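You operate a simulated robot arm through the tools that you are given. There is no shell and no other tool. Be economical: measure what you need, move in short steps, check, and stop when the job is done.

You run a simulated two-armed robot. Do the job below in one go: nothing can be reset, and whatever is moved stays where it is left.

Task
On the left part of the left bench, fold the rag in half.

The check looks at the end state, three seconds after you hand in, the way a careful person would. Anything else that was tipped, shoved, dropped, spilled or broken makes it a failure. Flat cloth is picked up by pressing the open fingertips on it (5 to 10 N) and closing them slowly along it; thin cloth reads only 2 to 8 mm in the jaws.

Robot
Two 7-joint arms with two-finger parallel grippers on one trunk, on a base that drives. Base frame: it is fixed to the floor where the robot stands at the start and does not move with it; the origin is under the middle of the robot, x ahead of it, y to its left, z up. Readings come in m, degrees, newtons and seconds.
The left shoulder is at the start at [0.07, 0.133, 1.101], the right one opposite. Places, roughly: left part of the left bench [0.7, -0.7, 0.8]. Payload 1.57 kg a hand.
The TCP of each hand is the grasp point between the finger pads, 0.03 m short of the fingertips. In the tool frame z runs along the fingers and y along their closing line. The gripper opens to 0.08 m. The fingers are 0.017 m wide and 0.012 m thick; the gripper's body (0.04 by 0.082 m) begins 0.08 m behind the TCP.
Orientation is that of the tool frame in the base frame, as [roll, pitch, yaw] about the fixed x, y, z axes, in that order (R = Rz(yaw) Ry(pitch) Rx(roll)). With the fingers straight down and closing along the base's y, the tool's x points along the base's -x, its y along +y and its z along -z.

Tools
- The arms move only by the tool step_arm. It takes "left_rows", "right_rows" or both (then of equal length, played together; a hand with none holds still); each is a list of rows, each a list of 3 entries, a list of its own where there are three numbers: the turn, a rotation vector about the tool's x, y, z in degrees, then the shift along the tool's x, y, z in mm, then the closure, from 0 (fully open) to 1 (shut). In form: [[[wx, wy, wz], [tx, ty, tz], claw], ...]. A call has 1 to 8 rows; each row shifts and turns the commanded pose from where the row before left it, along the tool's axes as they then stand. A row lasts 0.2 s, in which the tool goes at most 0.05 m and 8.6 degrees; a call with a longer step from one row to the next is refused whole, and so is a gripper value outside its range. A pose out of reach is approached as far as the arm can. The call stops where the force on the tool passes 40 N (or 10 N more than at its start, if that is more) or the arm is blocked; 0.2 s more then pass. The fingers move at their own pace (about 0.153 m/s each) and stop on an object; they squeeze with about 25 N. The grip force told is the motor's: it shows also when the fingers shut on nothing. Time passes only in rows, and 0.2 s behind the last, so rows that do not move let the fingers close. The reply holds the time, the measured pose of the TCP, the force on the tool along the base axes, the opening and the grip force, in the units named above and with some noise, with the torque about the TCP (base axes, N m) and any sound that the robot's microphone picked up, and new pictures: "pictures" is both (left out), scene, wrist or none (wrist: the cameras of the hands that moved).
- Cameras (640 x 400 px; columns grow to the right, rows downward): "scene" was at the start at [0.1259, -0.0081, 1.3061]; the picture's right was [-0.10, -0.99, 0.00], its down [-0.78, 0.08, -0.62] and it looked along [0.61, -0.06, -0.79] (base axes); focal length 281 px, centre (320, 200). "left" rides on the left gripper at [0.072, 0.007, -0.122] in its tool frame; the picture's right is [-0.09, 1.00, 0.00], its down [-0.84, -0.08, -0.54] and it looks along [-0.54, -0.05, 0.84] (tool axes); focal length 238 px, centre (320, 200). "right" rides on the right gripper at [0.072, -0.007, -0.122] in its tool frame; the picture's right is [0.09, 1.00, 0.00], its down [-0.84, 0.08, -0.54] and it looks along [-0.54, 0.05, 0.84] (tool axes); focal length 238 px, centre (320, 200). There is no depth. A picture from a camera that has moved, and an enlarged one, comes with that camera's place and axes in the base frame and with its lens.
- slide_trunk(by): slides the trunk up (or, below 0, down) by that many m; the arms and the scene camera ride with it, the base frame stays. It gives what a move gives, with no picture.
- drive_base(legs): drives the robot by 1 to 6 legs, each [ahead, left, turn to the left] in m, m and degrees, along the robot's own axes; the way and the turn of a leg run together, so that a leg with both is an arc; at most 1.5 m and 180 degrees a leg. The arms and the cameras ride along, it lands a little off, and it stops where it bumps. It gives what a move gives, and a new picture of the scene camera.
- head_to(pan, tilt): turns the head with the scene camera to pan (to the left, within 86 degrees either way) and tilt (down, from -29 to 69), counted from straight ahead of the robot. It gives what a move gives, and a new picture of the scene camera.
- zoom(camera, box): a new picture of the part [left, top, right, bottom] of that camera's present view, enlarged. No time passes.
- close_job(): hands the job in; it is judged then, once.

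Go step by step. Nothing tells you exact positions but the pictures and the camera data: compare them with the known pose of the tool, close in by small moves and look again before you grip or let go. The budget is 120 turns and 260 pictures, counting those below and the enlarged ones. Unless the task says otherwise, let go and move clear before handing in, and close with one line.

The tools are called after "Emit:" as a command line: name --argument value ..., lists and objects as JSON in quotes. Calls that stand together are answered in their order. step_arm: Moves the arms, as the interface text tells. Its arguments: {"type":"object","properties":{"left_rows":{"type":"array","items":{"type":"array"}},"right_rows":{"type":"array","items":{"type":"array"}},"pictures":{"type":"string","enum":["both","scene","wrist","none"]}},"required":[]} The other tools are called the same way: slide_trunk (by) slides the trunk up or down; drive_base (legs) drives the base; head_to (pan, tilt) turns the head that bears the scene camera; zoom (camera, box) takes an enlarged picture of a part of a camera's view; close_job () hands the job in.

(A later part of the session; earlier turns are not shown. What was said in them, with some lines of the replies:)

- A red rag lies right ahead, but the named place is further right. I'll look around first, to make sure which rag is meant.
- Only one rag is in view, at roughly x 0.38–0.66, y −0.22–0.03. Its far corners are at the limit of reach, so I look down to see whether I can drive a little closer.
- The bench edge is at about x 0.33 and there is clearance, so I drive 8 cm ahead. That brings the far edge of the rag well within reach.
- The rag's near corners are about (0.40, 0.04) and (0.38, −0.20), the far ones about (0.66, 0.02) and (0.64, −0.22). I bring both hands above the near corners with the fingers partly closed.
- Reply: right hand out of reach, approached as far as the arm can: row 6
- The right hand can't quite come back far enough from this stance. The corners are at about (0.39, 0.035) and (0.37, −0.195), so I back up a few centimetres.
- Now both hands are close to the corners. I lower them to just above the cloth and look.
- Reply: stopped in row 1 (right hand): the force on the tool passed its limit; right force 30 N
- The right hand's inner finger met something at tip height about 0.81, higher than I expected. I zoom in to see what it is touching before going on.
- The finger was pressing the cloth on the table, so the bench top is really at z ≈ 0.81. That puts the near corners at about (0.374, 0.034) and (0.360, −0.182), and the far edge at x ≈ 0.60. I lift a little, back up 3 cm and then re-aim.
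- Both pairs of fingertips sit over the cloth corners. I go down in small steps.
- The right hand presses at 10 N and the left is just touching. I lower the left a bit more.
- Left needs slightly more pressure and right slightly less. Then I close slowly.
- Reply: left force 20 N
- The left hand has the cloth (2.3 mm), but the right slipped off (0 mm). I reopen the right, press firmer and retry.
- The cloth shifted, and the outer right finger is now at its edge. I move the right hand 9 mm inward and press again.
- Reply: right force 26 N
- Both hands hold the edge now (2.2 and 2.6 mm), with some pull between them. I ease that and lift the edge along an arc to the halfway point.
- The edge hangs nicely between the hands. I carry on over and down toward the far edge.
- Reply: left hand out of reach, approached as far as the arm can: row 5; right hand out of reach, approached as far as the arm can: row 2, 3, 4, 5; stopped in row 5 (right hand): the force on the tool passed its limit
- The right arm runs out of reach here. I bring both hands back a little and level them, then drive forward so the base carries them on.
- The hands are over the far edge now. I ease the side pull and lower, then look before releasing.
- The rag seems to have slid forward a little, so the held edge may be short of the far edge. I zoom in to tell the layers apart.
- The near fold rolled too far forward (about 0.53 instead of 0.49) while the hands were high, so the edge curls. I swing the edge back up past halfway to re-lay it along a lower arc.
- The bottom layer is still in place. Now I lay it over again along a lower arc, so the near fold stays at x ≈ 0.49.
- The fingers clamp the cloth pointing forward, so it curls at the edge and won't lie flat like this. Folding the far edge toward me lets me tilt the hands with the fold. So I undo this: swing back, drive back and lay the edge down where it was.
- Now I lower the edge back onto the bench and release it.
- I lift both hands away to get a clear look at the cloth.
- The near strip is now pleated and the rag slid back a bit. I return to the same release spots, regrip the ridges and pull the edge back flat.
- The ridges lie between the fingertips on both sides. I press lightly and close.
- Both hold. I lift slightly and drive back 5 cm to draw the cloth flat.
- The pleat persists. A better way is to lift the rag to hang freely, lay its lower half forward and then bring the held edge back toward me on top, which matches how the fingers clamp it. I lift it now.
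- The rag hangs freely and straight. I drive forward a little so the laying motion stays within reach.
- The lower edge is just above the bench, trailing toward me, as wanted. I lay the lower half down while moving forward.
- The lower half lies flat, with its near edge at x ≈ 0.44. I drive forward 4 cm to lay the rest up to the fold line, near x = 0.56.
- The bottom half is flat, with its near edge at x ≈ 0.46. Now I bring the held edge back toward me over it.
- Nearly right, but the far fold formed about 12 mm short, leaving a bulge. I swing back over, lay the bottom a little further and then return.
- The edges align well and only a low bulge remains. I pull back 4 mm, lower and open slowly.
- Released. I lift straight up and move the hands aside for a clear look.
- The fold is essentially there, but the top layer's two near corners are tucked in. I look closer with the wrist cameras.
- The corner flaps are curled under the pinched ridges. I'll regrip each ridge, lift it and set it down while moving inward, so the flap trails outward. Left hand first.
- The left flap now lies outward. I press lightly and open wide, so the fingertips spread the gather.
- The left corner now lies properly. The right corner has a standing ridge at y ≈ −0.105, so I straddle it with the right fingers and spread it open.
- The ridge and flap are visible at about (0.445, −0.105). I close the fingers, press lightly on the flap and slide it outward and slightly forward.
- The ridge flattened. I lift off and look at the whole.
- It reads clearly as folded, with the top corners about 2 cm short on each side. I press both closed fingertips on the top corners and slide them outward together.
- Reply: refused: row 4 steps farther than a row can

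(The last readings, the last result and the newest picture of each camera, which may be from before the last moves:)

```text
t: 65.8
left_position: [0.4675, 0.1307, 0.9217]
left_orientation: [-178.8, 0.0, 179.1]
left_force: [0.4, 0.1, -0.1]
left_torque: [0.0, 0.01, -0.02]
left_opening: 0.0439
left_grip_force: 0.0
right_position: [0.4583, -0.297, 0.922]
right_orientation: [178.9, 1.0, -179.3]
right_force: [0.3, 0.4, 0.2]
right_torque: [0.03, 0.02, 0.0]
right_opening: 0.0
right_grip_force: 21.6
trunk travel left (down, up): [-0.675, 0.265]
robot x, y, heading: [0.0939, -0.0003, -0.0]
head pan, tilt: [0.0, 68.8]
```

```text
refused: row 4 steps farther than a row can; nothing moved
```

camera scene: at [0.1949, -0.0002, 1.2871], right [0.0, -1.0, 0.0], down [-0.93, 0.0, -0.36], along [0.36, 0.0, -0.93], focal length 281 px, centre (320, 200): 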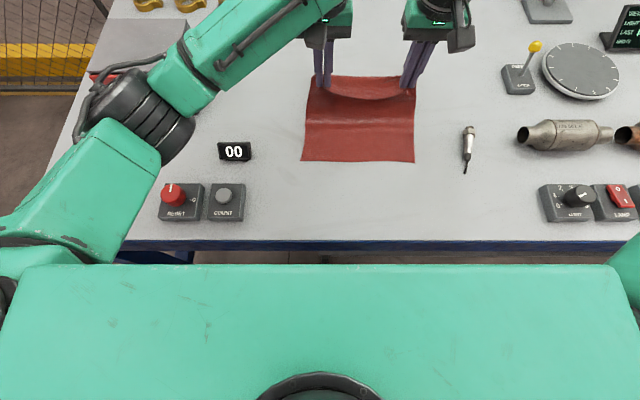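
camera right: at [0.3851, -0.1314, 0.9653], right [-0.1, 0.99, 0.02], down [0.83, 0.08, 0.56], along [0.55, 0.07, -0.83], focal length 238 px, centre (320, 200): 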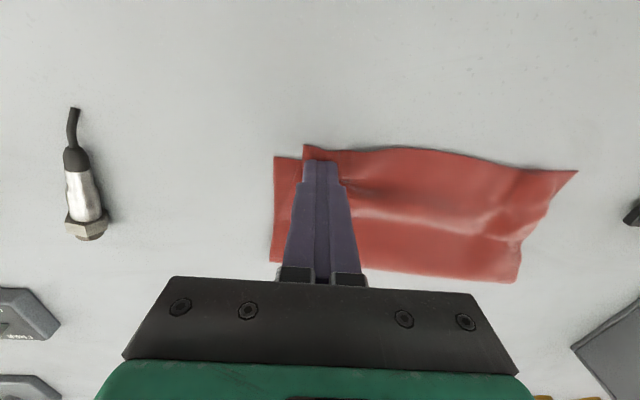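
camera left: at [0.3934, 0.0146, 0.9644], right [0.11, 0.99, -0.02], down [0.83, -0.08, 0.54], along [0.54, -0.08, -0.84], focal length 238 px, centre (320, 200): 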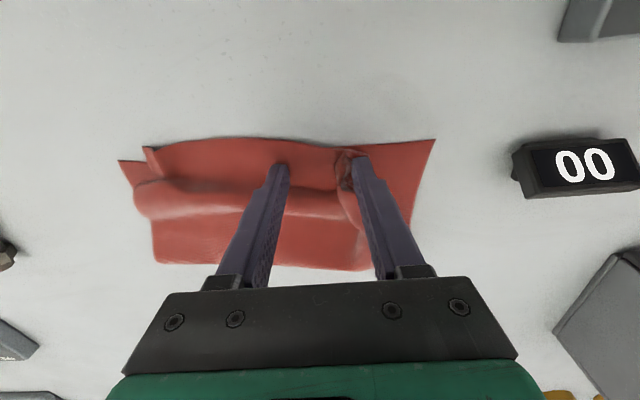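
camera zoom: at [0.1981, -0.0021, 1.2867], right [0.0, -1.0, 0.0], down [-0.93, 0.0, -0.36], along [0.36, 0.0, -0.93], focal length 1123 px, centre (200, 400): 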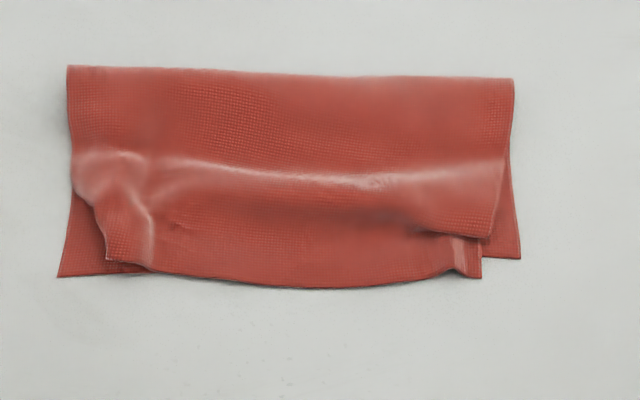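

Emit:
step_arm --left_rows '[[[0, 0, 0], [0, -30, 0], 1], [[0, 0, 0], [0, -30, 0], 1], [[0, 0, 0], [3, -30, 0], 1], [[0, 0, 0], [0, -16, 10], 1], [[0, 0, 0], [0, 0, 40], 1], [[0, 0, 0], [0, 0, 23], 1], [[0, 0, 0], [0, 0, 0], 1]]' --right_rows '[[[0, 0, 0], [0, 45, 0], 1], [[0, 0, 0], [0, 45, 0], 1], [[0, 0, 0], [0, 45, 0], 1], [[0, 0, 0], [0, 41, 10], 1], [[0, 0, 0], [0, 0, 40], 1], [[0, 0, 0], [0, 0, 24], 1], [[0, 0, 0], [0, 0, 0], 1]]' --pictures "wrist"

```text
t: 67.4
left_position: [0.4609, 0.0238, 0.8516]
left_orientation: [-178.9, 0.0, 179.1]
left_force: [0.4, 0.9, -0.2]
left_torque: [-0.02, -0.02, 0.01]
left_opening: 0.0002
left_grip_force: 21.4
right_position: [0.4565, -0.115, 0.849]
right_orientation: [179.0, 1.1, -179.4]
right_force: [0.3, -1.0, -0.1]
right_torque: [0.01, -0.01, 0.01]
right_opening: 0.0
right_grip_force: 21.3
trunk travel left (down, up): [-0.675, 0.265]
robot x, y, heading: [0.0925, -0.0011, 0.0]
head pan, tilt: [0.0, 68.8]
camera right: at [0.3831, -0.1254, 0.9712], right [-0.1, 0.99, 0.02], down [0.83, 0.08, 0.56], along [0.55, 0.07, -0.83], focal length 238 px, centre (320, 200)
camera left: at [0.3909, 0.0334, 0.9707], right [0.11, 0.99, -0.02], down [0.84, -0.08, 0.54], along [0.54, -0.08, -0.84], focal length 238 px, centre (320, 200)
```

right: 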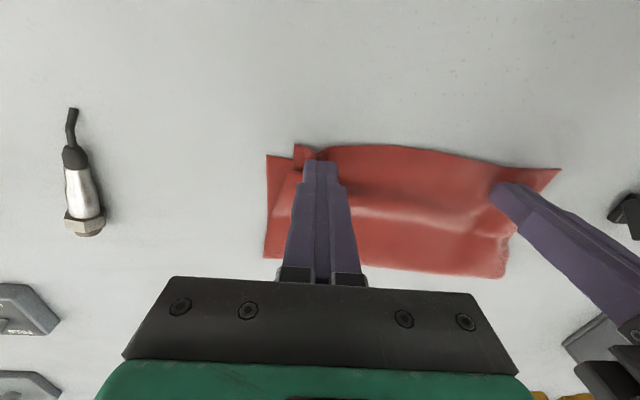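
left: 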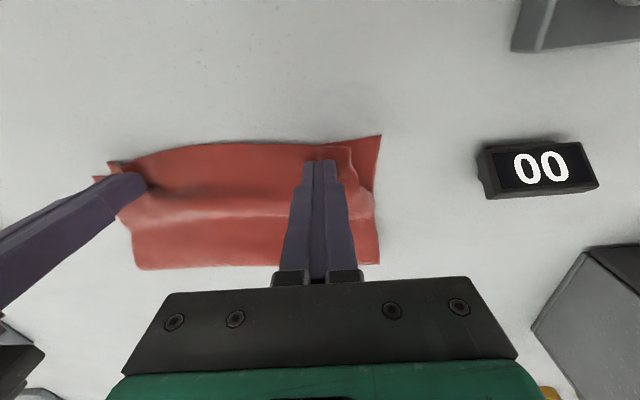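

Emit:
step_arm --left_rows '[[[0, 0, 0], [0, 0, 3], 1], [[0, 0, 0], [0, 0, 2], 1], [[0, 0, 0], [0, 0, 1.5], 1], [[0, 0, 0], [0, 0, 0.5], 1]]' --right_rows '[[[0, 0, 0], [0, 0, 2], 1], [[0, 0, 0], [0, 0, 1], 1], [[0, 0, 0], [0, 0, 1], 1], [[0, 0, 0], [0, 0, 0.5], 1]]' --pictures "none"

```text
t: 68.4
left_position: [0.4622, 0.0251, 0.8428]
left_orientation: [-178.8, 0.1, 179.1]
left_force: [-1.0, -0.1, 0.2]
left_torque: [0.02, -0.05, -0.04]
left_opening: 0.0
left_grip_force: 20.5
right_position: [0.4577, -0.1157, 0.8448]
right_orientation: [179.0, 1.1, -179.4]
right_force: [0.0, -0.1, -0.2]
right_torque: [-0.02, 0.0, -0.03]
right_opening: 0.0
right_grip_force: 21.8
trunk travel left (down, up): [-0.675, 0.265]
robot x, y, heading: [0.0904, 0.0007, 0.2]
head pan, tilt: [0.0, 68.8]
```

Emit:
step_arm --left_rows '[[[0, 0, 0], [0, 0, 0.8], 1], [[0, 0, 0], [0, 0, 0], 1]]' --right_rows '[[[0, 0, 0], [0, 0, 1], 1], [[0, 0, 0], [0, 0, 1], 1]]' --pictures "none"

```text
t: 69.0
left_position: [0.4624, 0.0249, 0.843]
left_orientation: [-178.8, 0.1, 179.1]
left_force: [0.8, -0.3, 2.7]
left_torque: [0.02, 0.0, -0.01]
left_opening: 0.0
left_grip_force: 21.1
right_position: [0.459, -0.1151, 0.843]
right_orientation: [179.0, 1.1, -179.4]
right_force: [0.1, -0.7, 0.7]
right_torque: [-0.01, 0.0, -0.01]
right_opening: 0.0
right_grip_force: 21.5
trunk travel left (down, up): [-0.675, 0.265]
robot x, y, heading: [0.0906, 0.0021, 0.2]
head pan, tilt: [0.0, 68.8]
```

Left is in contact; the right needs about 1 mm more. Then I slide outward gently.

Emit:
step_arm --left_rows '[[[0, 0, 0], [0, 0, 0.3], 1], [[0, 0, 0], [0, 4, 0], 1], [[0, 0, 0], [0, 4, 0], 1], [[0, 0, 0], [0, 4, 0], 1], [[0, 0, 0], [0, 3, 0], 1]]' --right_rows '[[[0, 0, 0], [0, 0, 1.2], 1], [[0, 0, 0], [-1, -4, 0], 1], [[0, 0, 0], [-1, -4, 0], 1], [[0, 0, 0], [-2, -4, 0], 1], [[0, 0, 0], [-2, -4, 0], 1]]' --pictures "wrist"

```text
t: 70.2
left_position: [0.4611, 0.038, 0.8413]
left_orientation: [-178.7, 0.2, 179.1]
left_force: [0.0, -5.6, 17.6]
left_torque: [-0.02, -0.01, 0.03]
left_opening: 0.0
left_grip_force: 21.4
right_position: [0.4624, -0.1334, 0.8431]
right_orientation: [179.0, 1.1, -179.4]
right_force: [-0.1, 1.0, 2.1]
right_torque: [0.03, 0.0, 0.05]
right_opening: 0.0
right_grip_force: 21.9
trunk travel left (down, up): [-0.675, 0.265]
robot x, y, heading: [0.0907, 0.0014, 0.2]
head pan, tilt: [0.0, 68.8]
camera right: at [0.3885, -0.1432, 0.9643], right [-0.1, 0.99, 0.02], down [0.83, 0.08, 0.56], along [0.56, 0.07, -0.83], focal length 238 px, centre (320, 200)
camera left: at [0.3904, 0.0482, 0.9628], right [0.11, 0.99, -0.02], down [0.83, -0.08, 0.55], along [0.54, -0.08, -0.84], focal length 238 px, centre (320, 200)
```

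right: 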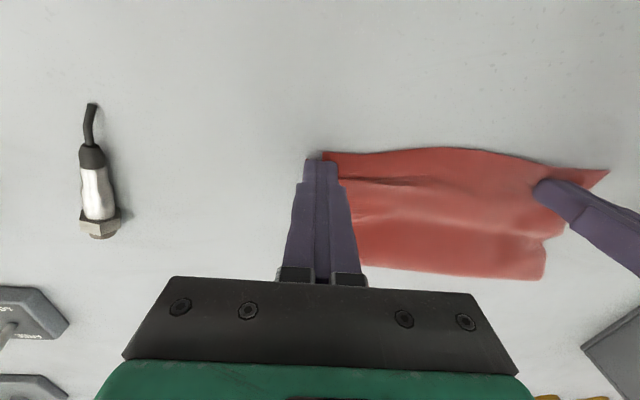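
left: 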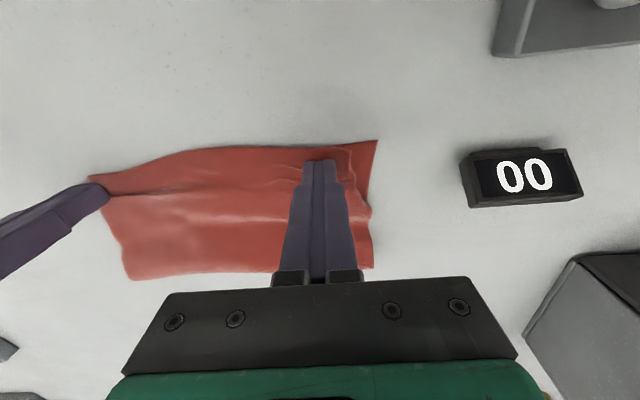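

Much flatter now. I lift both hands and check.

Emit:
step_arm --left_rows '[[[0, 0, 0], [0, 0, -20], 1], [[0, 0, 0], [0, 0, -40], 1], [[0, 0, 0], [0, 40, -20], 1], [[0, 0, 0], [0, 45, 0], 1], [[0, 0, 0], [0, 30, 0], 1]]' --right_rows '[[[0, 0, 0], [0, 0, -20], 1], [[0, 0, 0], [0, 0, -40], 1], [[0, 0, 0], [0, -40, -20], 1], [[0, 0, 0], [0, -45, 0], 1], [[0, 0, 0], [0, -45, 0], 1]]' --pictures "scene"

Emit:
zoom --camera "scene" --box '[270, 100, 430, 200]'

```text
t: 71.4
left_position: [0.4638, 0.1543, 0.9216]
left_orientation: [-178.9, 0.1, 179.1]
left_force: [-0.5, -0.5, -0.4]
left_torque: [0.02, -0.02, -0.01]
left_opening: 0.0
left_grip_force: 21.9
right_position: [0.4631, -0.263, 0.9214]
right_orientation: [178.9, 0.9, -179.3]
right_force: [0.4, -0.1, -0.9]
right_torque: [0.03, 0.01, 0.01]
right_opening: 0.0
right_grip_force: 21.2
trunk travel left (down, up): [-0.675, 0.265]
robot x, y, heading: [0.0903, -0.0016, 0.1]
head pan, tilt: [0.0, 68.8]
camera scene: at [0.1974, -0.0014, 1.2868], right [0.0, -1.0, 0.0], down [-0.93, 0.0, -0.36], along [0.36, 0.0, -0.93], focal length 281 px, centre (320, 200)
```

scene: 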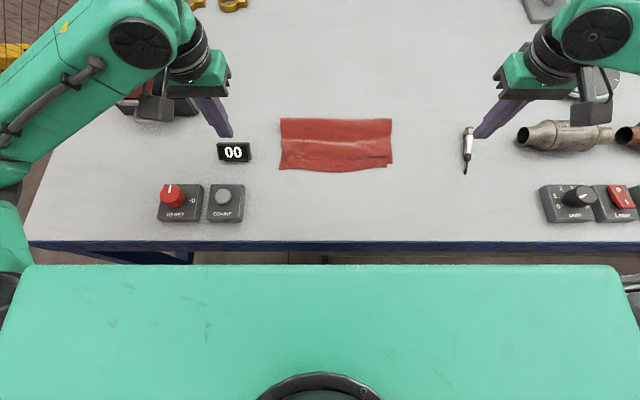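

```text
4.00 times, centred on (350, 150) of scene
camera zoom: at [0.1974, -0.0014, 1.2868], right [0.0, -1.0, 0.0], down [-0.93, 0.0, -0.36], along [0.36, 0.0, -0.93], focal length 1123 px, centre (200, 400)
```

zoom: 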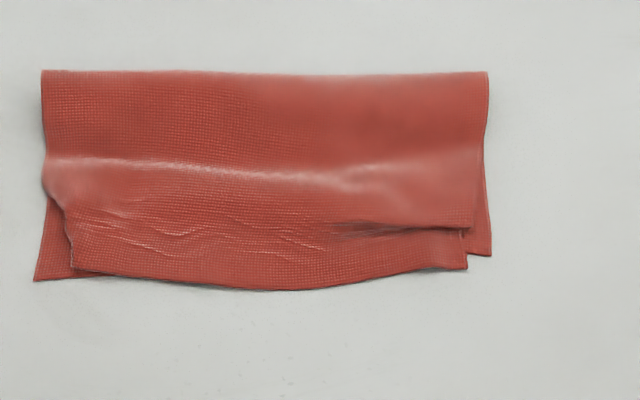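

The rag is folded in half with its edges closely matched. I raise both hands clear before handing in.

Emit:
step_arm --left_rows '[[[0, 0, 0], [0, 0, -40], 0.5], [[0, 0, 0], [0, 0, -40], 0]]' --right_rows '[[[0, 0, 0], [0, 0, -40], 0.5], [[0, 0, 0], [0, 0, -40], 0]]' --pictures "scene"

```text
t: 72.0
left_position: [0.4619, 0.1556, 1.0009]
left_orientation: [-178.9, 0.1, 179.1]
left_force: [-0.2, 0.0, 0.3]
left_torque: [0.0, -0.04, 0.01]
left_opening: 0.0798
left_grip_force: 0.0
right_position: [0.4596, -0.2653, 1.0023]
right_orientation: [178.9, 1.0, -179.5]
right_force: [-0.4, 0.2, 0.4]
right_torque: [0.0, -0.03, 0.0]
right_opening: 0.0801
right_grip_force: 0.0
trunk travel left (down, up): [-0.675, 0.265]
robot x, y, heading: [0.0915, 0.0003, -0.2]
head pan, tilt: [0.0, 68.8]
camera scene: at [0.1972, -0.0003, 1.2867], right [0.0, -1.0, 0.0], down [-0.93, 0.0, -0.36], along [0.36, 0.0, -0.93], focal length 281 px, centre (320, 200)
```

scene: 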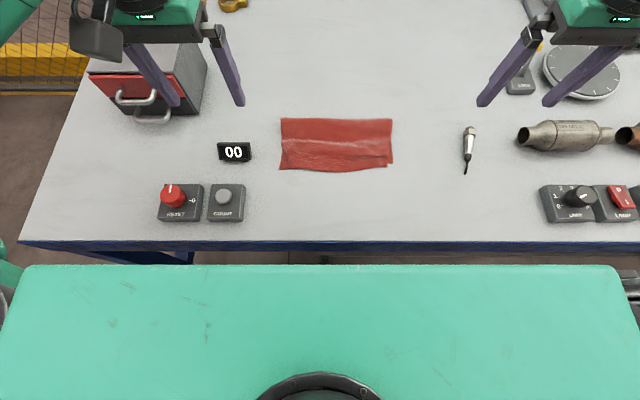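

The rag lies folded in half, both hands are clear, and nothing else on the bench looks disturbed. I hand in now.

Emit:
close_job

```text
The job is handed in.
```

The rag on the left bench is folded in half and handed in. The top layer's near corners sit about 1–2 cm in from the bottom layer's, with some light creases, and the rag ended up about 5–10 cm from where it first lay.
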